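You operate a simulated robot arm through the tools that you are given. There is no shell and no other tool.

You run a simulated robot arm. Do the job below in one go: nothing can be reset, and whatever is moved stays where it is left.

Task
Set marker one by its job card and mark the blue pan.
Fine: size and power dials; shield down for the mark, and leave it down.

It is judged by the outcome, as a careful person would: the job done as asked, and still so three seconds after it is handed in. It fails if anything else is knocked over, pushed out of place, dropped, spilled or broken.

Robot
A 6-joint arm with a two-finger gripper, fixed in place. Base frame: the origin is at the foot of the arm, x ahead of it, y to its left, z up. Units: mm, degrees, N and s.
With the tool pointing down near the work surface it reaches from about 100 to 700 mm from the base axis. Its first joint turns from -66.0 to 66.0 degrees. Payload 2.45 kg.
Tool frame: the origin (TCP) lies between the finger pads and is the grasp point; the fingertips stand 30 mm ahead of it; z points along the fingers, y is the line along which they close. Largest opening 106 mm; the body of the gripper starts 79 mm behind the TCP.
Orientation is that of the tool frame in the base frame, as a unit quaternion [w, x, y, z]. With the fingers straight down and closing along the base's y, the tool's x points along the base's -x, its y along +y and its z along -z.

Tools
- The arm moves only by the tool send_rows. Its argument "increments" is a list of rows, each a list of 7 numbers: the opening in per cent of the stroke, from 0 (shut) to 100 (fully open), then the shift along the base's x, y, z in mm, then the turn, a rotation vector about the base's x, y, z in degrees. In form: [[claw, x, y, z, rx, ry, rz], ...]. A call has 1 to 20 rows; each row is the pose to reach, as a shift and turn from the pose commanded when the call began. Each row takes 0.2 s and may step no farther than 50 mm and 8.6 degrees from the row before; otherwise, or with a gripper value out of range, the whole call is refused. A pose out of reach is approached as far as the arm can. The call stops where the force on the tool passes 40 N (or 10 N more than at its start, if that is more) or the arm is blocked; 0.2 s more then pass. Each finger travels about 153 mm/s and halts on what it meets, pressing with about 34 N; the grip force reading is that of the motor and also rises with nothing between the fingers. The clock runs only during rows and for 0.2 s after the last one: add rows that repeat a pose to give the fingers time. It gives the time, the measured TCP pose, the force on the tool (base axes), the opening and the grip force at its end, in the units of the frame above (readings bear some noise), with the torque about the TCP (base axes, N m) and any sound that the robot's microphone picked up.
- Cameras (640 x 400 px; columns grow to the right, rows downward): "scene" is fixed at [73.2, 430.1, 1401]; the picture's right is [-0.53, -0.85, 0.00], its down [-0.52, 0.33, -0.79] and it looks along [0.67, -0.42, -0.61] (base axes); focal length 239 px, centre (320, 200). "wrist" rides on the gripper at [76, -2, -106] in the tool frame; the picture's right is [0.02, 1.00, 0.00], its down [-0.78, 0.02, -0.62] and it looks along [-0.62, 0.01, 0.78] (tool axes); focal length 247 px, centre (320, 200). There is no depth. A picture from a camera that has moved, and an enlarged one, comes with that camera's place and axes in the base frame and with its lens.
- snapshot(camera): a new picture of that camera. The clock stands still meanwhile.
- enlarge(camera, box): a new picture of the part [left, top, right, bottom] of that camera's present view, enlarged. The clock stands still meanwhile.
- sign_off(): hands the job in; it is judged then, once.

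Nothing tells you positions but the pictures and the camera data. Unless the task says otherwise, let go and move clear before handing in.

The tools are called after "Emit:" as a command line: name --pt "numbers of a row" for each row, then --argument value for the rest, lists and objects as JSON in quotes. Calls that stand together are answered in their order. send_rows: Moves the arm, as the interface text tells. Its arguments: {"type":"object","properties":{"increments":{"type":"array"}},"required":["increments"]} The other tools are called the same way: snapshot (camera) takes a picture; enlarge (camera, box) takes an enlarged picture of a part of a camera's view; sign_off () hands the job in.

At the start:

```text
time_s: 0.0
tool_pos: [305.6, 218.3, 1229.3]
tool_rot: [0.0, 0.0, 1.0, 0.001]
force: [-0.1, 0.3, -0.4]
torque: [-0.01, 0.02, 0.02]
finger_gap: 106.2
grasp_force: 0.1
```

scene: 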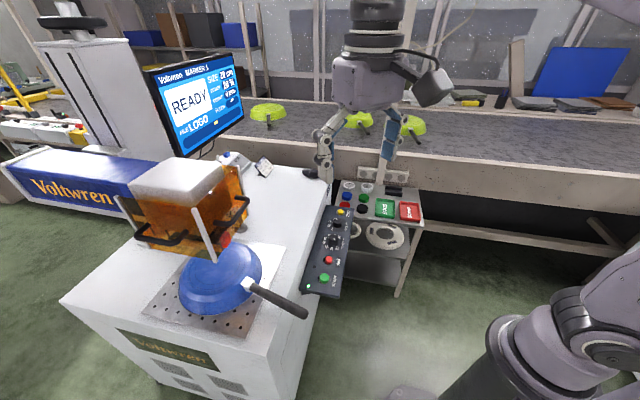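
wrist: 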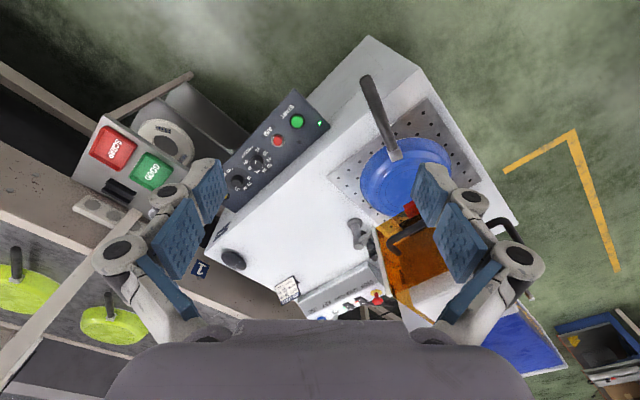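

I see a laser marker with a blue pan on its bed, an orange raised shield, a control panel with dials and buttons, and a screen. I'll look closer at the screen, panel, and any job card first.

Emit:
enlarge --camera "scene" --box '[140, 50, 260, 125]'

Emit:
enlarge --camera "scene" --box '[290, 170, 430, 300]'

Emit:
enlarge --camera "scene" --box '[110, 140, 320, 350]'

Emit:
enlarge --camera "wrist" --box '[190, 80, 350, 200]'

Emit:
enlarge --camera "wrist" --box '[180, 210, 420, 330]'

Emit:
enlarge --camera "scene" --box '[210, 140, 290, 190]'

```text
5.33 times, centred on (200, 88) of scene
camera zoom: at [73.2, 430.1, 1401.0], right [-0.53, -0.85, 0.0], down [-0.52, 0.33, -0.79], along [0.67, -0.42, -0.61], focal length 1277 px, centre (960, 800)
```

zoom: 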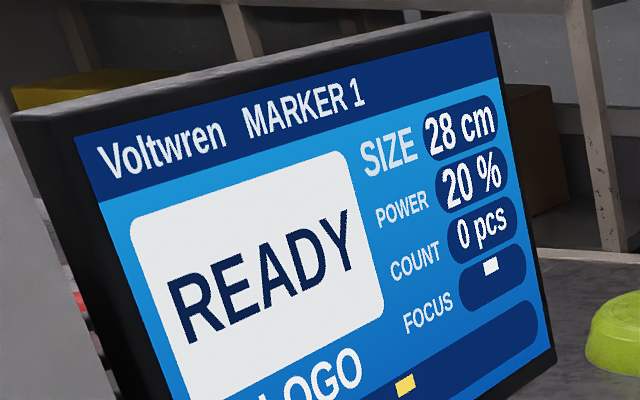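

```text
3.08 times, centred on (360, 235) of scene
camera zoom: at [73.2, 430.1, 1401.0], right [-0.53, -0.85, 0.0], down [-0.52, 0.33, -0.79], along [0.67, -0.42, -0.61], focal length 736 px, centre (197, 92)
```

zoom: 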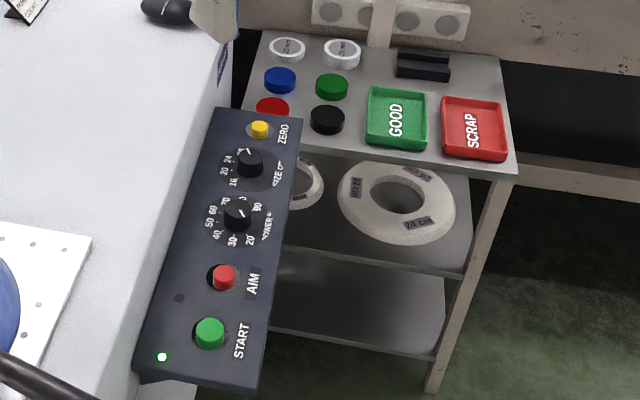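

```text
1.90 times, centred on (215, 245) of scene
camera zoom: at [73.2, 430.1, 1401.0], right [-0.53, -0.85, 0.0], down [-0.52, 0.33, -0.79], along [0.67, -0.42, -0.61], focal length 456 px, centre (520, 114)
```

zoom: 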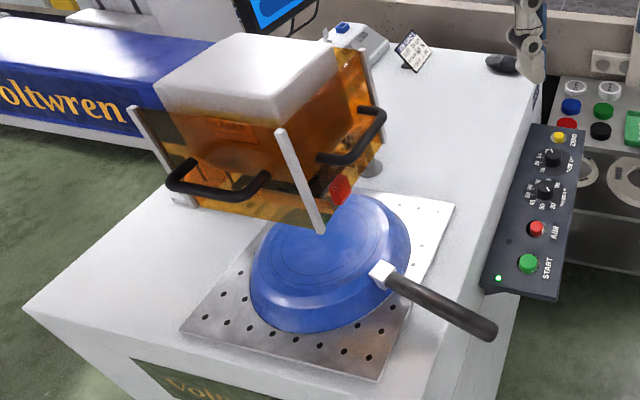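

```text
3.33 times, centred on (270, 140) of wrist
camera zoom: at [229.0, 217.1, 1335.6], right [-0.02, 1.0, 0.0], down [0.78, 0.02, 0.62], along [0.62, 0.01, -0.78], focal length 823 px, centre (487, 400)
```

zoom: 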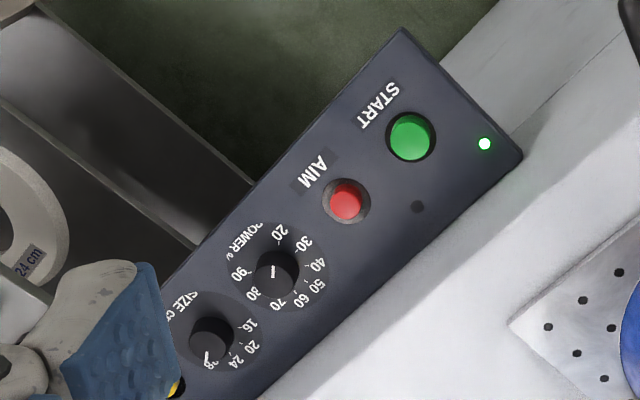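

```text
2.67 times, centred on (300, 270) of wrist
camera zoom: at [229.0, 217.1, 1335.6], right [-0.02, 1.0, 0.0], down [0.78, 0.02, 0.62], along [0.62, 0.01, -0.78], focal length 659 px, centre (373, 13)
```

zoom: 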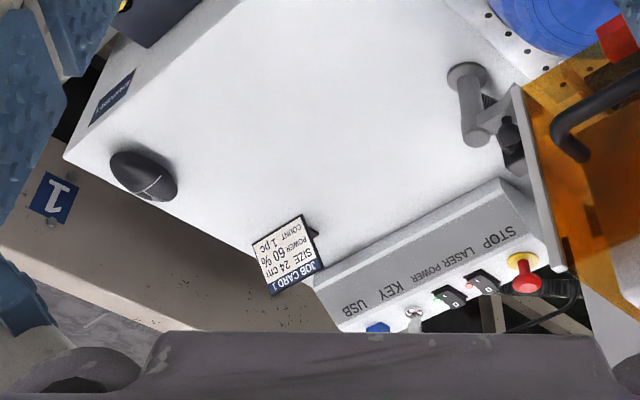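

```text
8.00 times, centred on (250, 165) of scene
camera zoom: at [73.2, 430.1, 1401.0], right [-0.53, -0.85, 0.0], down [-0.52, 0.33, -0.79], along [0.67, -0.42, -0.61], focal length 1915 px, centre (880, 480)
```

zoom: 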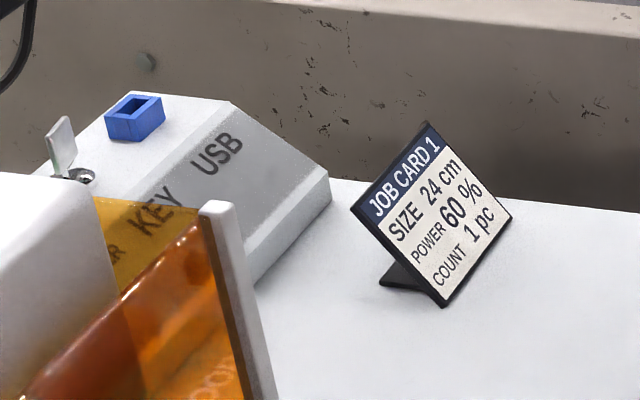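

The card reads SIZE 24 cm, POWER 60 %, COUNT 1 pc; the marker is at 28 cm and 20 %. I'll look at the rest of the screen, the shield and pan.

Emit:
enlarge --camera "scene" --box '[150, 90, 254, 155]'

Emit:
enlarge --camera "scene" --box '[110, 150, 260, 270]'

Emit:
enlarge --camera "wrist" --box '[320, 130, 560, 330]'

Emit:
enlarge --camera "scene" --box '[300, 200, 360, 300]'

Emit:
snapshot --camera "scene"

```text
6.15 times, centred on (202, 122) of scene
camera zoom: at [73.2, 430.1, 1401.0], right [-0.53, -0.85, 0.0], down [-0.52, 0.33, -0.79], along [0.67, -0.42, -0.61], focal length 1473 px, centre (1046, 677)
```

zoom: 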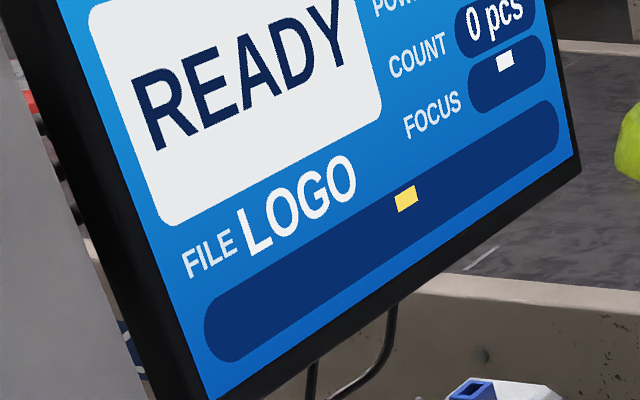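

```text
3.33 times, centred on (185, 210) of scene
camera zoom: at [73.2, 430.1, 1401.0], right [-0.53, -0.85, 0.0], down [-0.52, 0.33, -0.79], along [0.67, -0.42, -0.61], focal length 798 px, centre (770, 167)
```

zoom: 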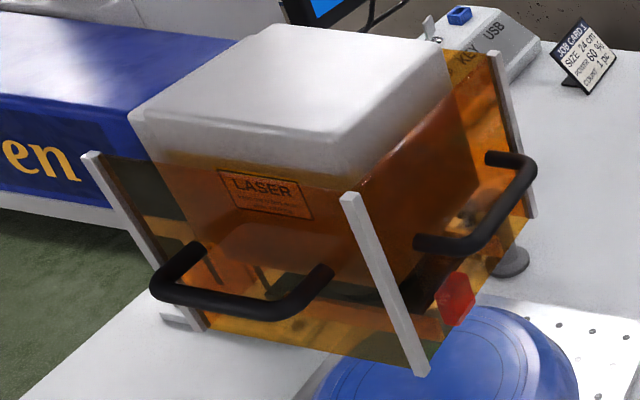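

```text
2.00 times, centred on (440, 230) of wrist
camera zoom: at [229.0, 217.1, 1335.6], right [-0.02, 1.0, 0.0], down [0.78, 0.02, 0.62], along [0.62, 0.01, -0.78], focal length 494 px, centre (80, 140)
```

zoom: 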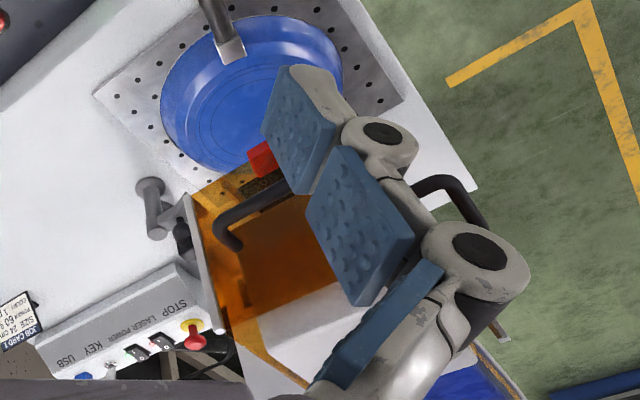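

```text
4.00 times, centred on (330, 250) of scene
camera zoom: at [73.2, 430.1, 1401.0], right [-0.53, -0.85, 0.0], down [-0.52, 0.33, -0.79], along [0.67, -0.42, -0.61], focal length 958 px, centre (280, 0)
```

zoom: 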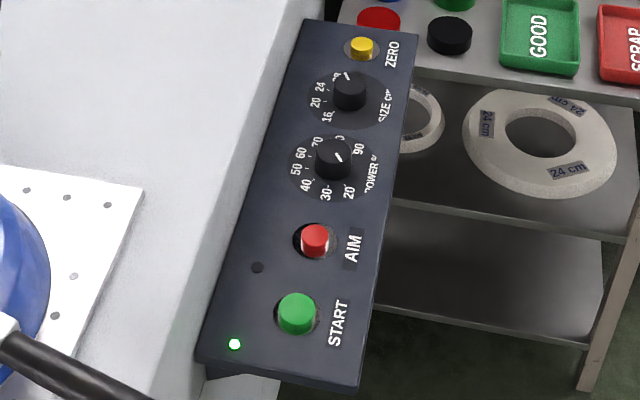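

```text
taken
```

scene: 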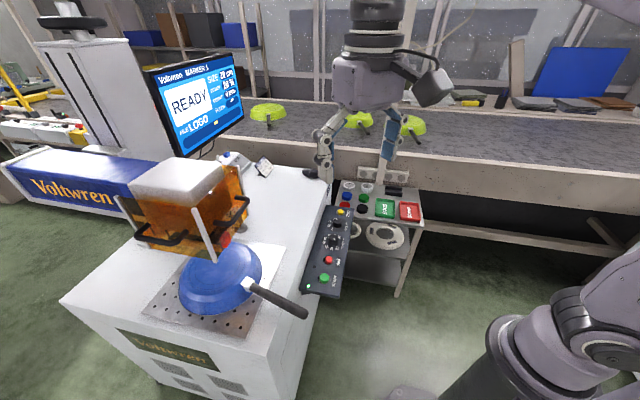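

Setting goals: size dial 28→24, power dial 20→60, shield down, press START once. The panel looks to be near (485..660, 155..-20, ~665). I'll move the wrist camera over it for a closer look.

Emit:
send_rows --pt "100 11 -16 -37 0 0 0" --pt "100 22 -32 -74 0 0 0" --pt "100 33 -48 -111 0 0 0" --pt "100 44 -64 -148 0 0 0" --pt "100 55 -80 -185 0 0 0" --pt "100 66 -96 -222 0 0 0" --pt "100 77 -112 -259 0 0 0" --pt "100 88 -128 -296 0 0 0" --pt "100 99 -144 -333 0 0 0" --pt "100 110 -158 -369 0 0 0"

Emit:
snapshot --camera "wrist"

Emit:
snapshot --camera "scene"

```text
time_s: 2.2
tool_pos: [418.1, 61.9, 861.6]
tool_rot: [0.0, 0.0, 1.0, 0.0]
force: [0.0, -0.4, 0.5]
torque: [-0.02, -0.01, 0.02]
finger_gap: 106.0
grasp_force: 0.1
```

```text
taken
camera wrist: at [342.2, 60.6, 968.2], right [-0.02, 1.0, 0.0], down [0.78, 0.02, 0.62], along [0.62, 0.01, -0.78], focal length 247 px, centre (320, 200)
```

wrist: 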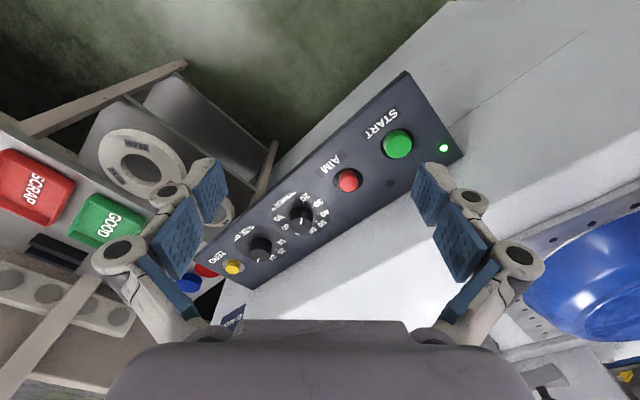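

```text
taken
```

scene: 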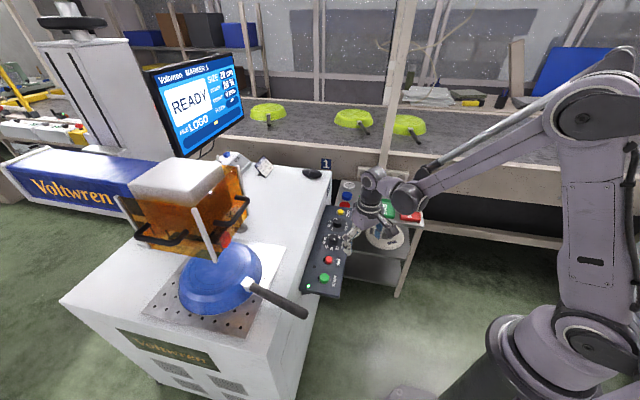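

Emit:
enlarge --camera "wrist" --box '[200, 160, 360, 290]'

Emit:
enlarge --camera "wrist" --box '[320, 70, 480, 200]'

```text
3.08 times, centred on (280, 225) of wrist
camera zoom: at [342.2, 60.6, 968.2], right [-0.02, 1.0, 0.0], down [0.78, 0.02, 0.62], along [0.62, 0.01, -0.78], focal length 760 px, centre (443, 123)
```

zoom: 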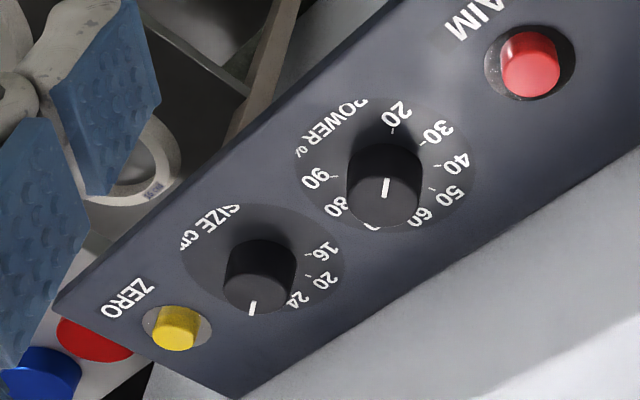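

```text
3.08 times, centred on (400, 135) of wrist
camera zoom: at [342.2, 60.6, 968.2], right [-0.02, 1.0, 0.0], down [0.78, 0.02, 0.62], along [0.62, 0.01, -0.78], focal length 760 px, centre (74, 400)
```

zoom: 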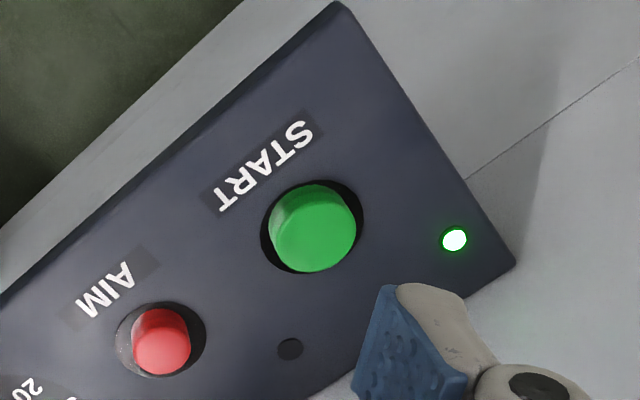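

Knob tops: SIZE ≈ (672,-35,701), POWER ≈ (601,37,701), START ≈ (478,160,685). Size needs about +38° (counter-clockwise from above), power about -142°. Moving above the SIZE knob to check alignment.

Emit:
send_rows --pt "60 37 -14 -12 0 0 0" --pt "60 73 -28 -24 0 0 0" --pt "60 109 -42 -36 0 0 0" --pt "60 146 -56 -48 0 0 0" --pt "60 182 -70 -60 0 0 0" --pt "60 218 -84 -72 0 0 0" --pt "60 254 -97 -82 0 0 0" --pt "60 254 -97 -82 0 0 0"

Emit:
snapshot --camera "wrist"

Emit:
snapshot --camera "scene"

```text
time_s: 4.0
tool_pos: [668.6, -36.0, 778.5]
tool_rot: [0.0, 0.0, 1.0, 0.0]
force: [1.3, 0.2, 0.5]
torque: [-0.03, -0.01, 0.02]
finger_gap: 63.7
grasp_force: 0.0
```

```text
taken
camera wrist: at [591.6, -37.0, 884.2], right [-0.02, 1.0, 0.0], down [0.78, 0.02, 0.62], along [0.62, 0.01, -0.78], focal length 247 px, centre (320, 200)
```

wrist: 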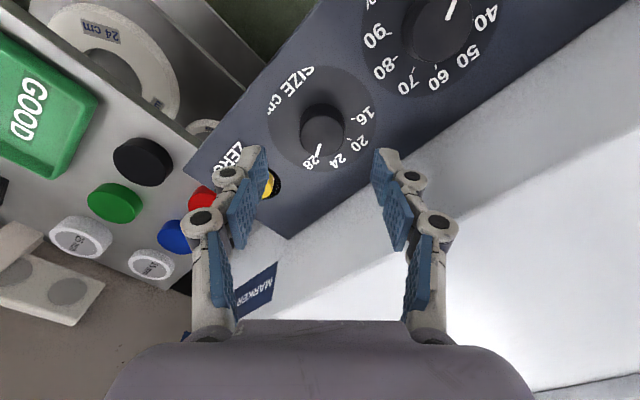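

```text
taken
```

scene: 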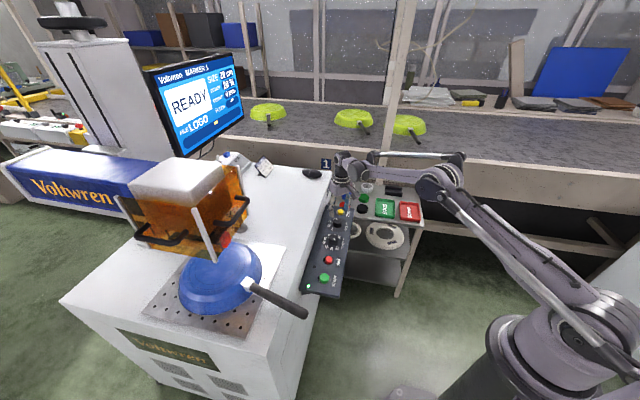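

Emit:
enlarge --camera "wrist" --box '[250, 60, 390, 190]'

Emit:
enlarge --camera "wrist" --box '[360, 0, 500, 110]'

```text
3.08 times, centred on (320, 125) of wrist
camera zoom: at [591.6, -37.0, 884.2], right [-0.02, 1.0, 0.0], down [0.78, 0.02, 0.62], along [0.62, 0.01, -0.78], focal length 760 px, centre (320, 431)
```

zoom: 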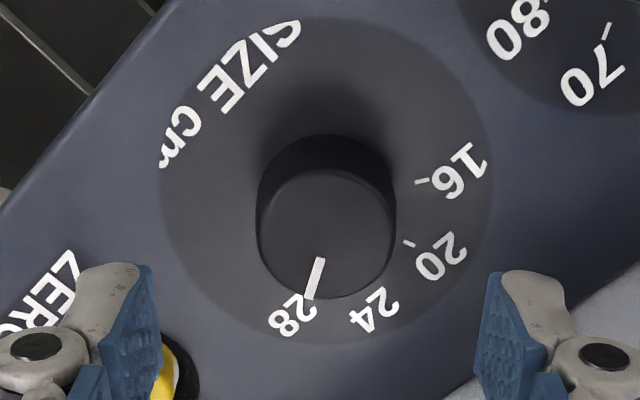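

```text
3.64 times, centred on (430, 55) of wrist
camera zoom: at [591.6, -37.0, 884.2], right [-0.02, 1.0, 0.0], down [0.78, 0.02, 0.62], along [0.62, 0.01, -0.78], focal length 898 px, centre (-80, 727)
```

zoom: 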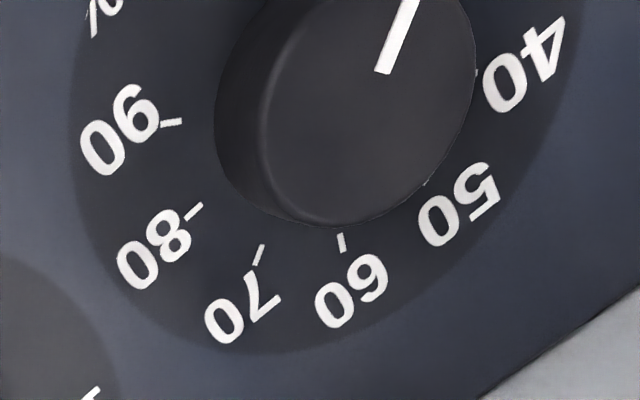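

SIZE knob centre refined to (673,-34), radius ~17.5 mm, pointer at 28. I'll descend around it with the fingers at ~60 mm and close.

Emit:
send_rows --pt "58 4 2 -20 0 0 0" --pt "58 4 2 -40 0 0 0" --pt "58 4 2 -55 0 0 0" --pt "58 4 2 -65 0 0 0" --pt "58 4 2 -65 0 0 0"

Emit:
snapshot --camera "wrist"

```text
time_s: 5.2
tool_pos: [665.8, -34.1, 716.6]
tool_rot: [0.001, 0.001, 1.0, 0.0]
force: [-0.7, -0.5, 1.1]
torque: [0.03, 0.04, -0.04]
finger_gap: 61.4
grasp_force: 0.1
out of reach, approached as far as the arm can: row 4, 5
```

```text
taken
camera wrist: at [588.8, -35.2, 822.8], right [-0.02, 1.0, 0.0], down [0.78, 0.02, 0.62], along [0.62, 0.01, -0.78], focal length 247 px, centre (320, 200)
```

wrist: 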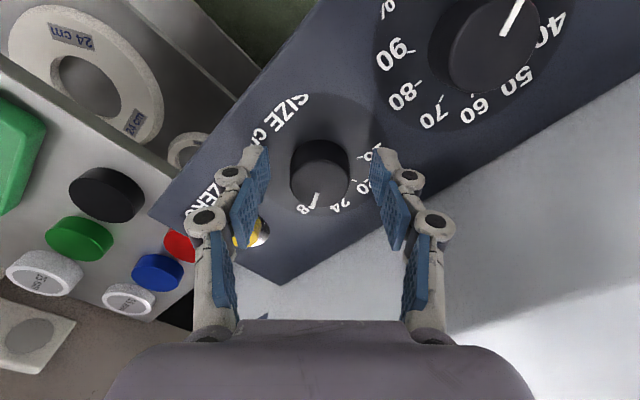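

The vertical tool falls about 7 mm short here. I'll lift, tilt the fingers 10° outward, and yaw a bit so the turn stays within reach.

Emit:
send_rows --pt "58 -2 0 20 0 0 0" --pt "58 -4 0 40 0 -5 0" --pt "58 -4 0 40 0 -10 0" --pt "58 -4 0 40 0 -10 0"

Emit:
send_rows --pt "58 0 0 0 0 0 -6" --pt "58 0 0 0 0 0 -12" --pt "58 0 0 0 0 0 -18" --pt "58 0 0 0 0 0 -18"

Emit:
enlarge --camera "wrist" --box '[220, 60, 420, 260]'

```text
time_s: 6.2
tool_pos: [662.0, -34.8, 756.1]
tool_rot: [0.088, 0.0, 0.996, -0.001]
force: [-0.1, 0.3, 0.0]
torque: [0.0, -0.01, -0.01]
finger_gap: 61.5
grasp_force: 0.1
```

```text
time_s: 7.2
tool_pos: [662.0, -35.2, 756.8]
tool_rot: [0.086, 0.157, 0.984, -0.014]
force: [0.2, 0.6, 0.0]
torque: [0.04, -0.01, -0.02]
finger_gap: 61.3
grasp_force: 0.1
```

```text
2.00 times, centred on (320, 160) of wrist
camera zoom: at [572.9, -7.5, 848.4], right [0.29, 0.96, 0.0], down [0.64, -0.19, 0.75], along [0.72, -0.22, -0.66], focal length 494 px, centre (320, 280)
```

zoom: 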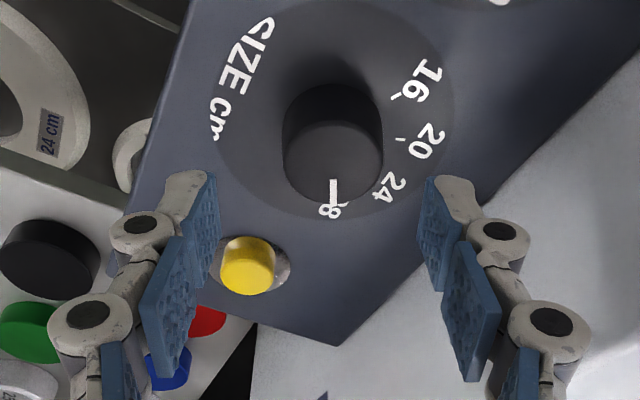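

Emit:
send_rows --pt "58 7.6 2.4 -12 0 0 0" --pt "58 7.6 2.4 -26 0 0 0" --pt "58 7.6 2.4 -36 0 0 0" --pt "58 7.6 2.4 -42 0 0 0" --pt "58 7.6 2.4 -42 0 0 0"

Emit:
enlarge --camera "wrist" --box '[220, 60, 420, 260]'

```text
time_s: 8.4
tool_pos: [669.7, -34.3, 714.1]
tool_rot: [0.086, 0.156, 0.984, -0.013]
force: [0.1, -0.4, 0.9]
torque: [-0.01, 0.01, 0.01]
finger_gap: 61.3
grasp_force: 0.1
```

```text
2.00 times, centred on (320, 160) of wrist
camera zoom: at [579.7, -5.8, 805.2], right [0.29, 0.96, 0.0], down [0.64, -0.19, 0.75], along [0.72, -0.22, -0.66], focal length 494 px, centre (320, 280)
```

zoom: 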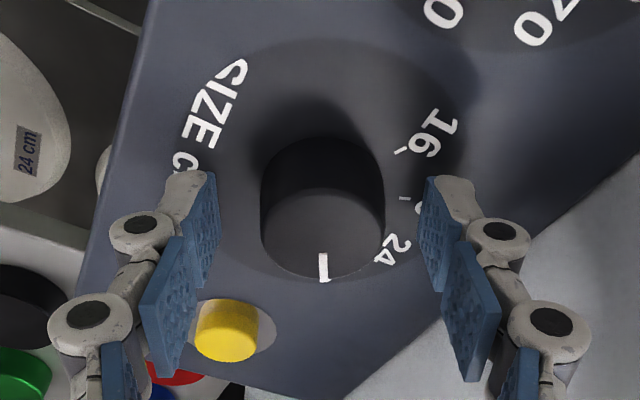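

Aligned. Closing on the knob.

Emit:
send_rows --pt "40 0 0 0 0 0 0" --pt "25 0 0 0 0 0 0" --pt "25 0 0 0 0 0 0" --pt "25 0 0 0 0 0 0"

Emit:
enlarge --camera "wrist" --box '[220, 60, 420, 260]'

```text
time_s: 9.4
tool_pos: [670.4, -33.6, 714.7]
tool_rot: [0.086, 0.156, 0.984, -0.012]
force: [1.8, 3.3, 1.9]
torque: [0.13, -0.01, 0.02]
finger_gap: 36.1
grasp_force: 44.6
```

```text
2.00 times, centred on (320, 160) of wrist
camera zoom: at [579.8, -5.3, 805.5], right [0.29, 0.96, 0.0], down [0.64, -0.19, 0.75], along [0.72, -0.22, -0.66], focal length 494 px, centre (320, 280)
```

zoom: 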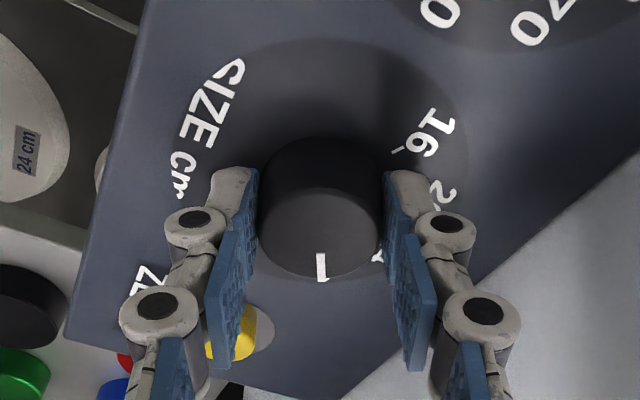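

Gripped. Turning +36° about the knob axis.

Emit:
send_rows --pt "25 -0.1 -0.5 0 0 0 7.2" --pt "25 -0.2 -1.0 0 0 0 14.4" --pt "25 -0.2 -1.5 0 0 0 21.6" --pt "25 -0.1 -2.0 0 0 0 28.8" --pt "25 0 -2.5 0 0 0 36" --pt "25 0 -2.5 0 0 0 36"

Emit:
enlarge --camera "wrist" --box '[220, 60, 420, 260]'

Emit:
enlarge --camera "scene" --box '[140, 50, 260, 125]'

```text
time_s: 10.8
tool_pos: [669.4, -35.3, 714.2]
tool_rot: [0.085, -0.157, 0.984, 0.015]
force: [-8.3, 4.1, -16.1]
torque: [0.35, -0.59, 0.06]
finger_gap: 36.6
grasp_force: 45.6
```

```text
2.00 times, centred on (320, 160) of wrist
camera zoom: at [581.2, -65.6, 805.7], right [-0.33, 0.94, 0.0], down [0.63, 0.22, 0.75], along [0.71, 0.25, -0.66], focal length 494 px, centre (320, 280)
```

zoom: 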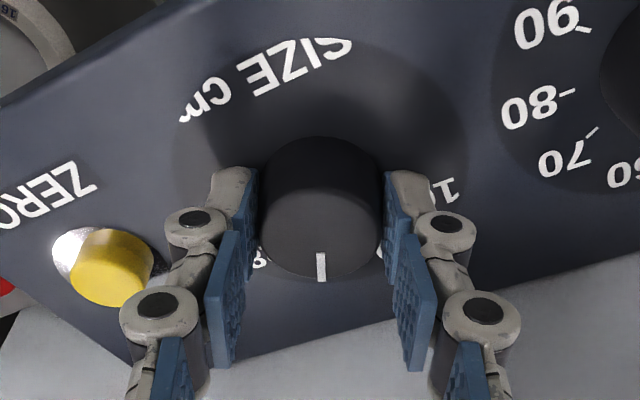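

```text
5.33 times, centred on (200, 88) of scene
camera zoom: at [73.3, 430.2, 1400.9], right [-0.53, -0.85, 0.0], down [-0.52, 0.33, -0.79], along [0.67, -0.42, -0.61], focal length 1277 px, centre (960, 800)
```

zoom: 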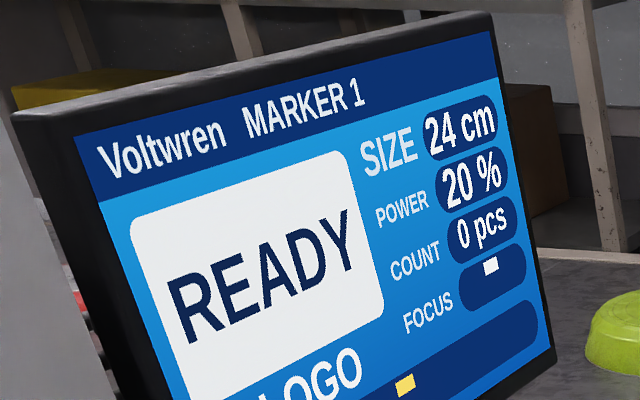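

Screen shows SIZE 24 cm. Releasing and lifting straight up.

Emit:
send_rows --pt "40 0 0 0 0 0 0" --pt "56 0 0 0 0 0 0" --pt "56 0 0 0 0 0 0" --pt "56 0 0 15 0 0 0" --pt "56 0 0 40 0 0 0" --pt "56 0 0 66 0 0 0"

Emit:
enlarge --camera "scene" --box '[140, 50, 260, 125]'

Emit:
snapshot --camera "wrist"

```text
time_s: 12.2
tool_pos: [670.3, -32.8, 779.1]
tool_rot: [0.086, -0.156, 0.984, 0.013]
force: [-0.6, -0.4, 0.1]
torque: [0.0, 0.01, 0.03]
finger_gap: 59.0
grasp_force: 0.1
```

```text
5.33 times, centred on (200, 88) of scene
camera zoom: at [73.2, 430.1, 1401.0], right [-0.53, -0.85, 0.0], down [-0.52, 0.33, -0.79], along [0.67, -0.42, -0.61], focal length 1277 px, centre (960, 800)
```

zoom: 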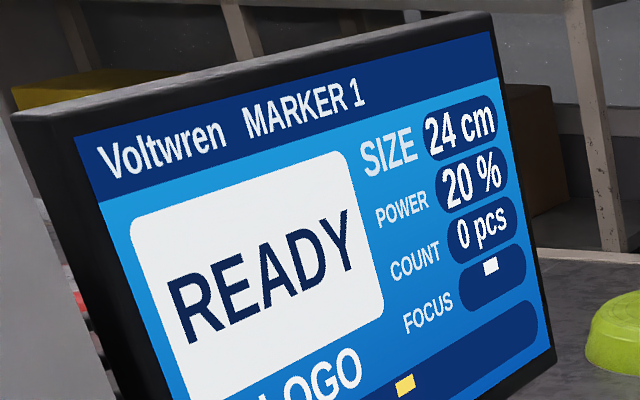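

```text
taken
camera wrist: at [582.2, -63.9, 870.4], right [-0.33, 0.94, 0.0], down [0.63, 0.22, 0.75], along [0.71, 0.24, -0.66], focal length 247 px, centre (320, 200)
```

wrist: 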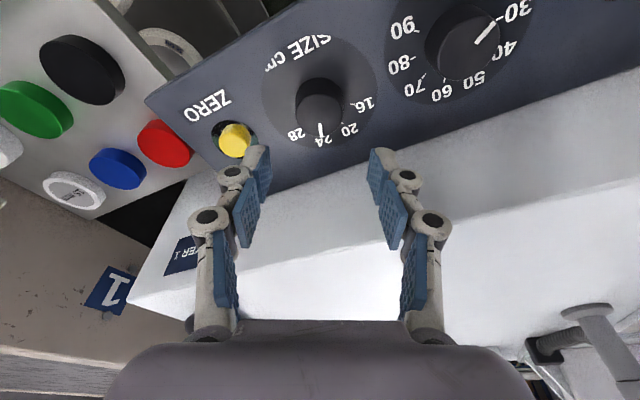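

Size is set. Now over to the POWER knob, squaring the tool and pre-yawing +71°.

Emit:
send_rows --pt "58 -23 23 8 0 0 -6" --pt "58 -46 46 10 0 0 -12" --pt "58 -69 70 12 0 0 -18"

Emit:
send_rows --pt "58 0 0 0 0 5 0" --pt "58 0 0 0 0 10 0" --pt "58 0 0 0 0 10 0"

Emit:
send_rows --pt "58 0 0 0 0 0 8" --pt "58 0 0 0 0 0 16" --pt "58 0 0 0 0 0 24" --pt "58 0 0 0 0 0 32" --pt "58 0 0 0 0 0 40" --pt "58 0 0 0 0 0 48" --pt "58 0 0 0 0 0 56" --pt "58 0 0 0 0 0 64" --pt "58 0 0 0 0 0 72" --pt "58 0 0 0 0 0 72"

Emit:
snapshot --camera "wrist"

Emit:
enlarge --camera "wrist" --box '[220, 60, 420, 260]'

```text
time_s: 13.0
tool_pos: [599.8, 33.9, 794.5]
tool_rot: [0.087, 0.002, 0.996, 0.0]
force: [0.6, 0.1, -0.5]
torque: [-0.01, 0.01, 0.02]
finger_gap: 61.6
grasp_force: 0.1
```

```text
time_s: 13.8
tool_pos: [600.8, 35.1, 792.3]
tool_rot: [-0.001, -0.001, 1.0, 0.0]
force: [1.7, -0.5, -1.0]
torque: [0.01, 0.02, -0.03]
finger_gap: 61.6
grasp_force: 0.0
```

```text
time_s: 16.0
tool_pos: [600.4, 34.0, 793.1]
tool_rot: [0.001, -0.589, 0.808, -0.001]
force: [0.1, 0.2, -0.2]
torque: [0.0, -0.01, -0.05]
finger_gap: 61.3
grasp_force: 0.1
```

```text
taken
camera wrist: at [579.0, -38.8, 899.6], right [-0.96, 0.29, 0.0], down [0.22, 0.75, 0.62], along [0.18, 0.6, -0.78], focal length 247 px, centre (320, 200)
```

wrist: 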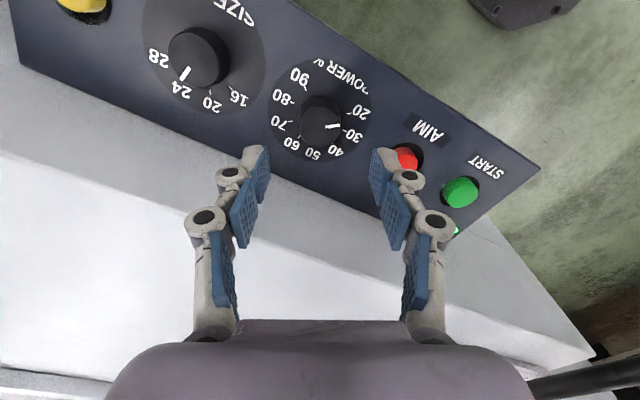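

```text
2.00 times, centred on (320, 160) of wrist
camera zoom: at [579.0, -38.8, 899.6], right [-0.96, 0.29, 0.0], down [0.22, 0.75, 0.62], along [0.18, 0.6, -0.78], focal length 494 px, centre (320, 280)
```

zoom: 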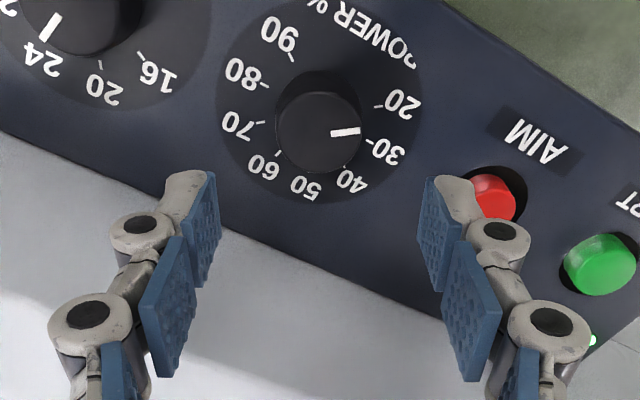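

Emit:
send_rows --pt "58 1.5 3.3 -25 0 0 0" --pt "58 1.5 3.3 -50 0 0 0" --pt "58 1.5 3.3 -68 0 0 0" --pt "58 1.5 3.3 -80 0 0 0" --pt "58 1.5 3.3 -80 0 0 0"

Emit:
enlarge --camera "wrist" --box '[220, 60, 420, 260]'

```text
time_s: 17.2
tool_pos: [602.1, 37.5, 713.3]
tool_rot: [0.001, -0.587, 0.809, 0.0]
force: [0.1, -0.2, 0.8]
torque: [0.0, 0.04, -0.01]
finger_gap: 61.6
grasp_force: 0.2
```

```text
2.00 times, centred on (320, 160) of wrist
camera zoom: at [580.4, -36.0, 819.2], right [-0.96, 0.29, 0.0], down [0.23, 0.75, 0.62], along [0.18, 0.6, -0.78], focal length 494 px, centre (320, 280)
```

zoom: 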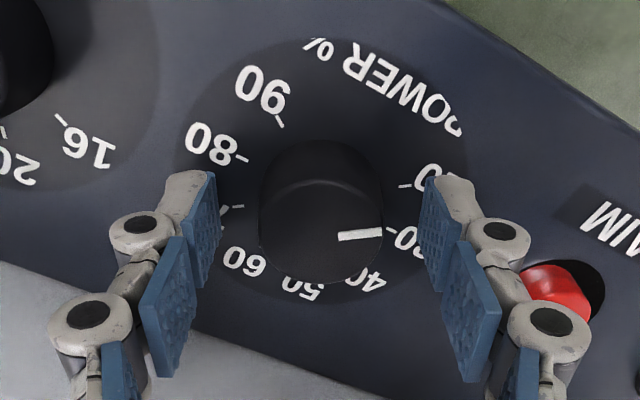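

Emit:
send_rows --pt "40 0 0 0 0 0 0" --pt "25 0 0 0 0 0 0" --pt "25 0 0 0 0 0 0" --pt "25 0 0 0 0 0 0"

Emit:
send_rows --pt "25 0 0 0 0 0 -8" --pt "25 0 0 0 0 0 -16" --pt "25 0 0 0 0 0 -24" --pt "25 0 0 0 0 0 -32" --pt "25 0 0 0 0 0 -33.5" --pt "25 0 0 0 0 0 -33.5"

Emit:
enlarge --camera "wrist" --box '[220, 60, 420, 260]'

Emit:
enlarge --camera "scene" --box '[140, 50, 260, 125]'

```text
time_s: 18.2
tool_pos: [602.7, 37.9, 712.7]
tool_rot: [0.0, -0.588, 0.809, 0.0]
force: [-1.9, -0.3, 1.5]
torque: [0.07, 0.06, -0.11]
finger_gap: 36.2
grasp_force: 44.7
```

```text
time_s: 19.6
tool_pos: [602.5, 37.7, 713.7]
tool_rot: [-0.001, -0.329, 0.944, 0.0]
force: [-7.3, -7.1, -3.9]
torque: [0.32, -0.51, -0.03]
finger_gap: 36.6
grasp_force: 45.6
```

```text
2.00 times, centred on (320, 160) of wrist
camera zoom: at [543.6, -11.4, 819.7], right [-0.64, 0.77, 0.0], down [0.6, 0.5, 0.62], along [0.48, 0.4, -0.78], focal length 494 px, centre (320, 280)
```

zoom: 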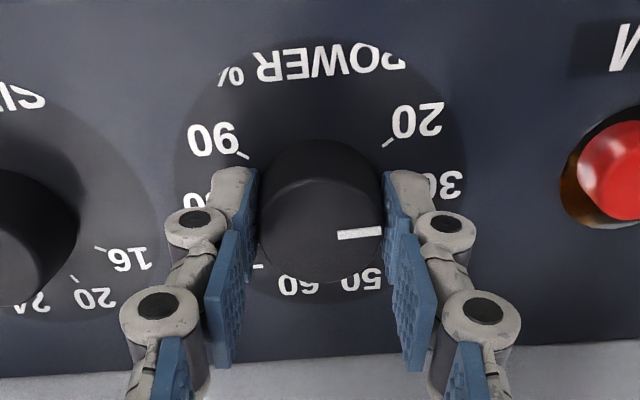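

```text
5.33 times, centred on (200, 88) of scene
camera zoom: at [73.1, 429.9, 1401.0], right [-0.53, -0.85, 0.0], down [-0.52, 0.33, -0.79], along [0.67, -0.42, -0.61], focal length 1277 px, centre (960, 800)
```

zoom: 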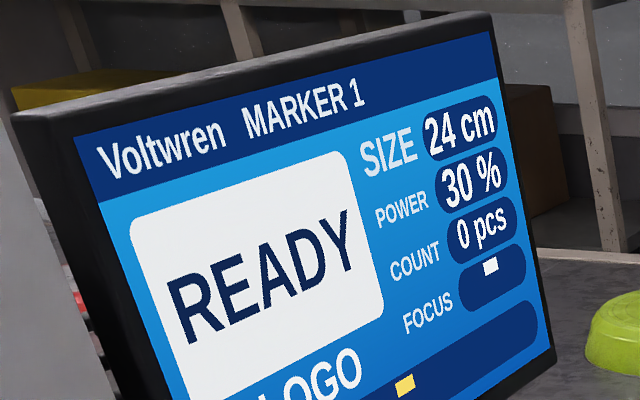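

33.5° moved it to 30 %. Three more steps of that: −100.5°.

Emit:
send_rows --pt "25 0 0 0 0 0 -8" --pt "25 0 0 0 0 0 -16" --pt "25 0 0 0 0 0 -24" --pt "25 0 0 0 0 0 -32" --pt "25 0 0 0 0 0 -40" --pt "25 0 0 0 0 0 -48" --pt "25 0 0 0 0 0 -56" --pt "25 0 0 0 0 0 -64" --pt "25 0 0 0 0 0 -72" --pt "25 0 0 0 0 0 -80" --pt "25 0 0 0 0 0 -88" --pt "25 0 0 0 0 0 -96" --pt "25 0 0 0 0 0 -100" --pt "25 0 0 0 0 0 -100"

Emit:
enlarge --camera "wrist" --box '[220, 60, 420, 260]'

Emit:
enlarge --camera "scene" --box '[140, 50, 260, 125]'

```text
time_s: 22.6
tool_pos: [602.8, 37.0, 714.6]
tool_rot: [0.001, 0.513, 0.859, -0.002]
force: [-8.0, -17.1, 25.7]
torque: [0.05, 0.63, 0.01]
finger_gap: 36.1
grasp_force: 44.5
```

```text
2.00 times, centred on (320, 160) of wrist
camera zoom: at [564.7, 103.8, 819.5], right [0.87, 0.49, 0.0], down [0.39, -0.68, 0.62], along [0.31, -0.54, -0.78], focal length 494 px, centre (320, 280)
```

zoom: 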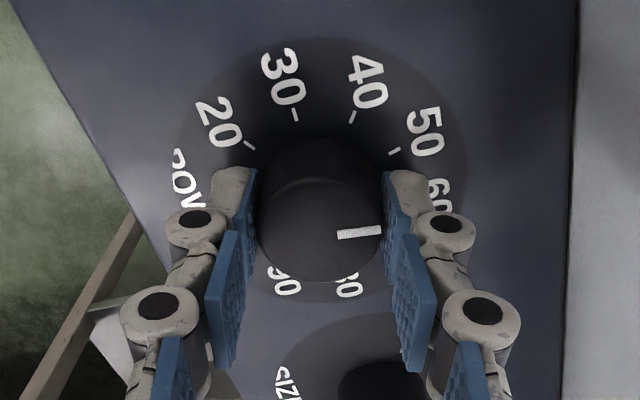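

```text
5.33 times, centred on (200, 88) of scene
camera zoom: at [72.6, 429.7, 1401.1], right [-0.53, -0.85, 0.0], down [-0.52, 0.33, -0.79], along [0.67, -0.42, -0.61], focal length 1277 px, centre (960, 800)
```

zoom: 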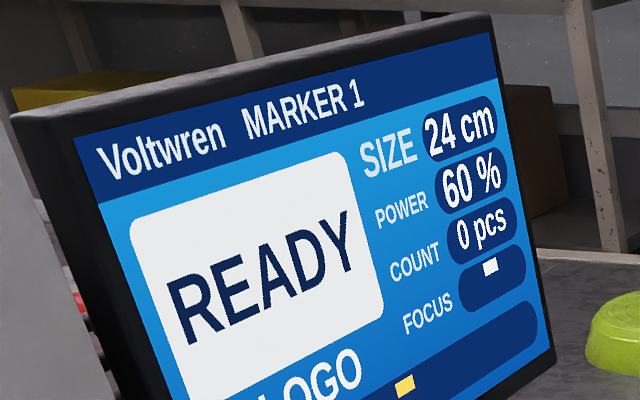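

POWER reads 60 %. Releasing, lifting and returning to a view of the shield.

Emit:
send_rows --pt "40 0 0 0 0 0 0" --pt "56 0 0 0 0 0 0" --pt "56 0 0 0 0 0 0" --pt "56 0 0 15 0 0 0" --pt "56 0 0 50 0 0 0" --pt "56 0 0 90 0 0 0"

Emit:
send_rows --pt "60 -20 0 30 0 0 8" --pt "60 -50 0 60 0 0 16" --pt "60 -80 0 90 0 0 24" --pt "60 -110 0 120 0 0 32" --pt "60 -140 0 150 0 0 40" --pt "60 -170 0 180 0 0 48" --pt "60 -200 0 200 0 0 56" --pt "60 -230 0 200 0 0 60" --pt "60 -260 0 200 0 0 60"

Emit:
snapshot --camera "scene"

Emit:
snapshot --camera "wrist"

```text
time_s: 24.0
tool_pos: [600.8, 34.5, 804.2]
tool_rot: [0.0, 0.511, 0.86, 0.0]
force: [-0.4, -1.0, 0.4]
torque: [-0.01, -0.02, 0.0]
finger_gap: 59.4
grasp_force: 0.0
```

```text
time_s: 26.0
tool_pos: [343.1, 36.7, 1004.1]
tool_rot: [0.0, 0.012, 1.0, 0.0]
force: [-0.3, 0.1, 0.6]
torque: [0.03, -0.01, -0.01]
finger_gap: 63.7
grasp_force: 0.1
```

```text
taken
```

scene: 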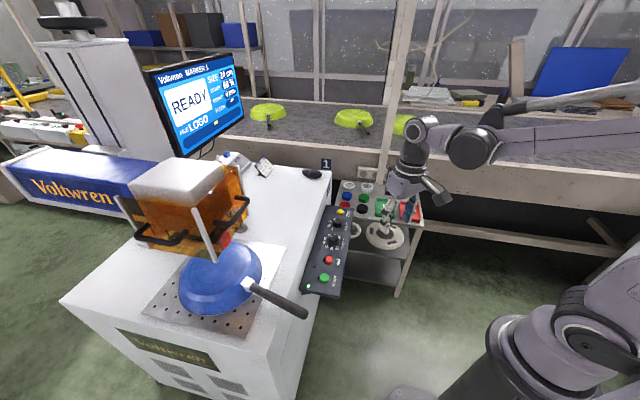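

```text
taken
camera wrist: at [267.1, 38.0, 1110.2], right [0.0, 1.0, 0.0], down [0.78, 0.0, 0.62], along [0.62, 0.0, -0.78], focal length 247 px, centre (320, 200)
```

wrist: 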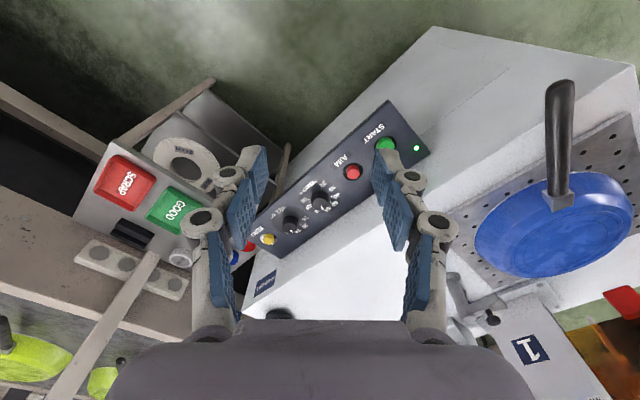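

Emit:
send_rows --pt "60 -10 40 0 0 0 7.5" --pt "60 -20 80 0 0 0 15" --pt "60 -30 120 0 0 0 22.5" --pt "60 -43 163 0 0 0 30"

Emit:
snapshot --camera "wrist"

Emit:
enlarge --camera "scene" --box '[110, 150, 260, 270]'

```text
time_s: 27.0
tool_pos: [297.2, 199.1, 1003.5]
tool_rot: [0.0, -0.247, 0.969, 0.001]
force: [0.1, 0.1, -0.6]
torque: [-0.01, 0.02, -0.02]
finger_gap: 63.5
grasp_force: 0.0
```

```text
taken
camera wrist: at [230.3, 162.3, 1109.5], right [-0.5, 0.87, 0.0], down [0.68, 0.39, 0.62], along [0.54, 0.31, -0.78], focal length 247 px, centre (320, 200)
```

wrist: 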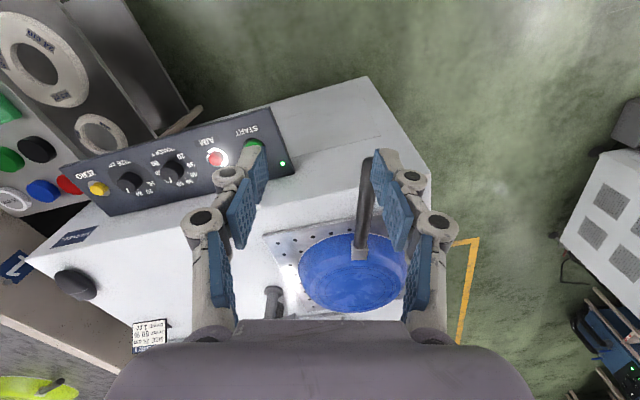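

```text
3.33 times, centred on (185, 210) of scene
camera zoom: at [73.2, 430.1, 1401.0], right [-0.53, -0.85, 0.0], down [-0.52, 0.33, -0.79], along [0.67, -0.42, -0.61], focal length 798 px, centre (770, 167)
```

zoom: 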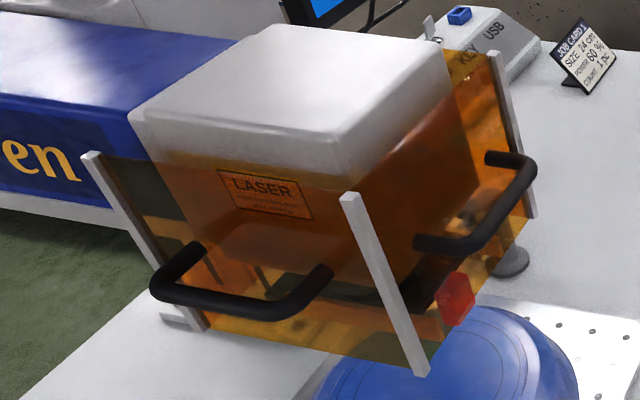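

Emit:
send_rows --pt "60 0 0 0 4 -6.93 0" --pt "60 0 0 0 8 -13.86 0" --pt "60 0 0 0 12 -20.8 0" --pt "60 0 0 0 16 -27.7 0" --pt "60 0 0 0 16 -27.7 0"

Emit:
snapshot --camera "wrist"

```text
time_s: 28.2
tool_pos: [298.7, 200.8, 1003.8]
tool_rot: [0.267, -0.237, 0.931, 0.075]
force: [0.6, 0.4, -0.3]
torque: [-0.01, 0.02, -0.01]
finger_gap: 63.7
grasp_force: 0.1
```

```text
taken
camera wrist: at [193.3, 140.2, 1052.9], right [-0.5, 0.87, 0.0], down [0.29, 0.16, 0.94], along [0.82, 0.47, -0.33], focal length 247 px, centre (320, 200)
```

wrist: 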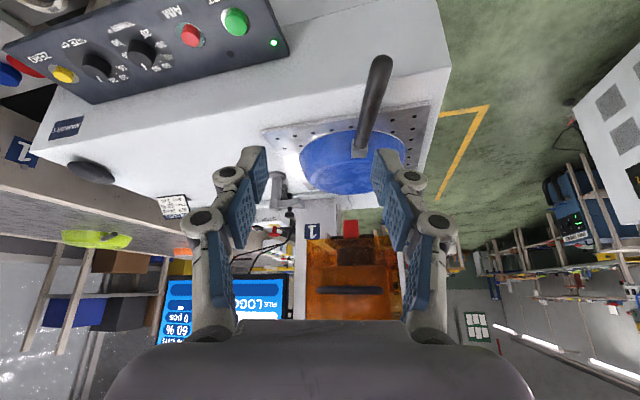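

Emit:
enlarge --camera "wrist" --box '[250, 120, 450, 320]'

```text
2.00 times, centred on (350, 220) of wrist
camera zoom: at [193.3, 140.2, 1052.9], right [-0.5, 0.87, 0.0], down [0.29, 0.16, 0.94], along [0.82, 0.47, -0.33], focal length 494 px, centre (260, 160)
```

zoom: 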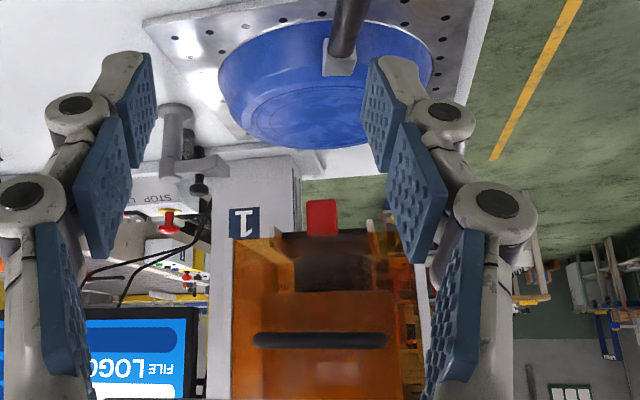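

The shield is a square box sliding around the laser head with its robot-facing handle near (502,366,1060), about 160 mm wide, above the pan. I'll get a closer view of this handle.

Emit:
send_rows --pt "30 0 0 40 0 0 5" --pt "15 20 15 80 0 0 10" --pt "0 50 35 105 0 0 15" --pt "0 85 60 116 0 0 15" --pt "0 121 83 116 0 0 15" --pt "0 121 83 116 0 0 15"

Emit:
snapshot --camera "wrist"

Emit:
snapshot --camera "scene"

```text
time_s: 29.6
tool_pos: [422.6, 282.4, 1117.6]
tool_rot: [0.253, -0.357, 0.893, 0.108]
force: [-0.3, 0.2, 0.3]
torque: [0.0, -0.03, 0.01]
finger_gap: 0.1
grasp_force: 28.3
```

```text
taken
camera wrist: at [336.2, 197.9, 1167.1], right [-0.7, 0.71, 0.0], down [0.24, 0.23, 0.94], along [0.67, 0.66, -0.34], focal length 247 px, centre (320, 200)
```

wrist: 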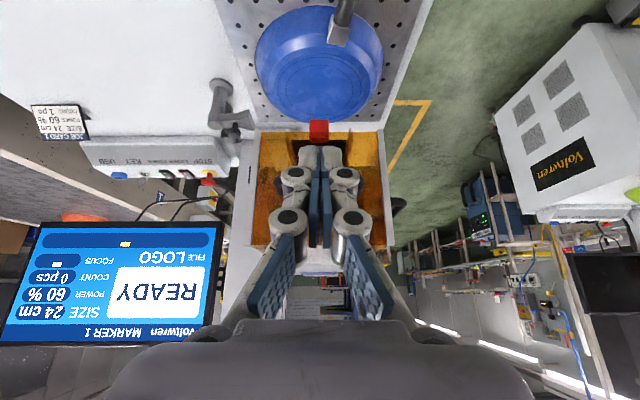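

```text
taken
```

scene: 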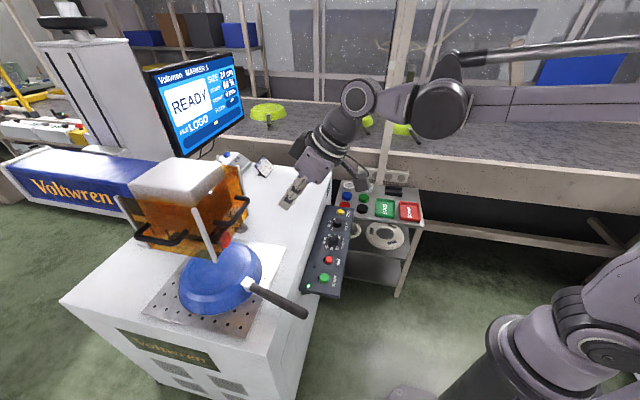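

Emit:
enlarge --camera "wrist" --box '[240, 100, 420, 260]'

Emit:
enlarge --camera "scene" --box '[190, 150, 310, 270]'

```text
2.50 times, centred on (330, 180) of wrist
camera zoom: at [336.2, 197.9, 1167.1], right [-0.7, 0.71, 0.0], down [0.24, 0.23, 0.94], along [0.67, 0.66, -0.34], focal length 617 px, centre (295, 250)
```

zoom: 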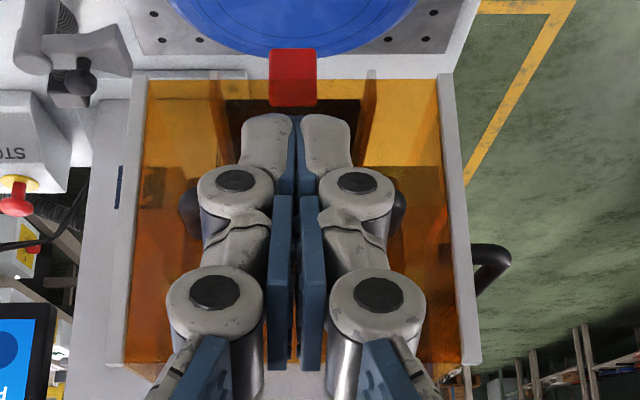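

```text
3.33 times, centred on (250, 210) of scene
camera zoom: at [73.2, 430.1, 1401.0], right [-0.53, -0.85, 0.0], down [-0.52, 0.33, -0.79], along [0.67, -0.42, -0.61], focal length 798 px, centre (553, 167)
```

zoom: 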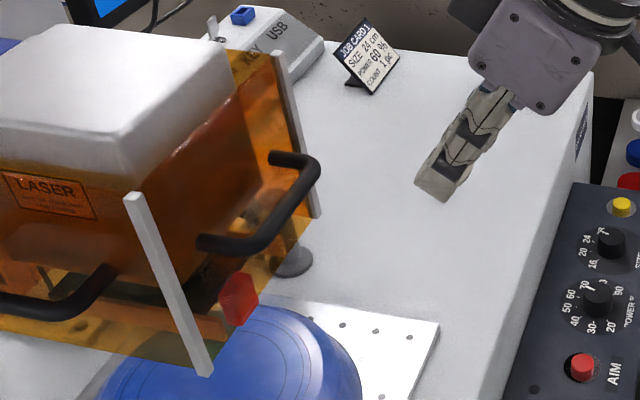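

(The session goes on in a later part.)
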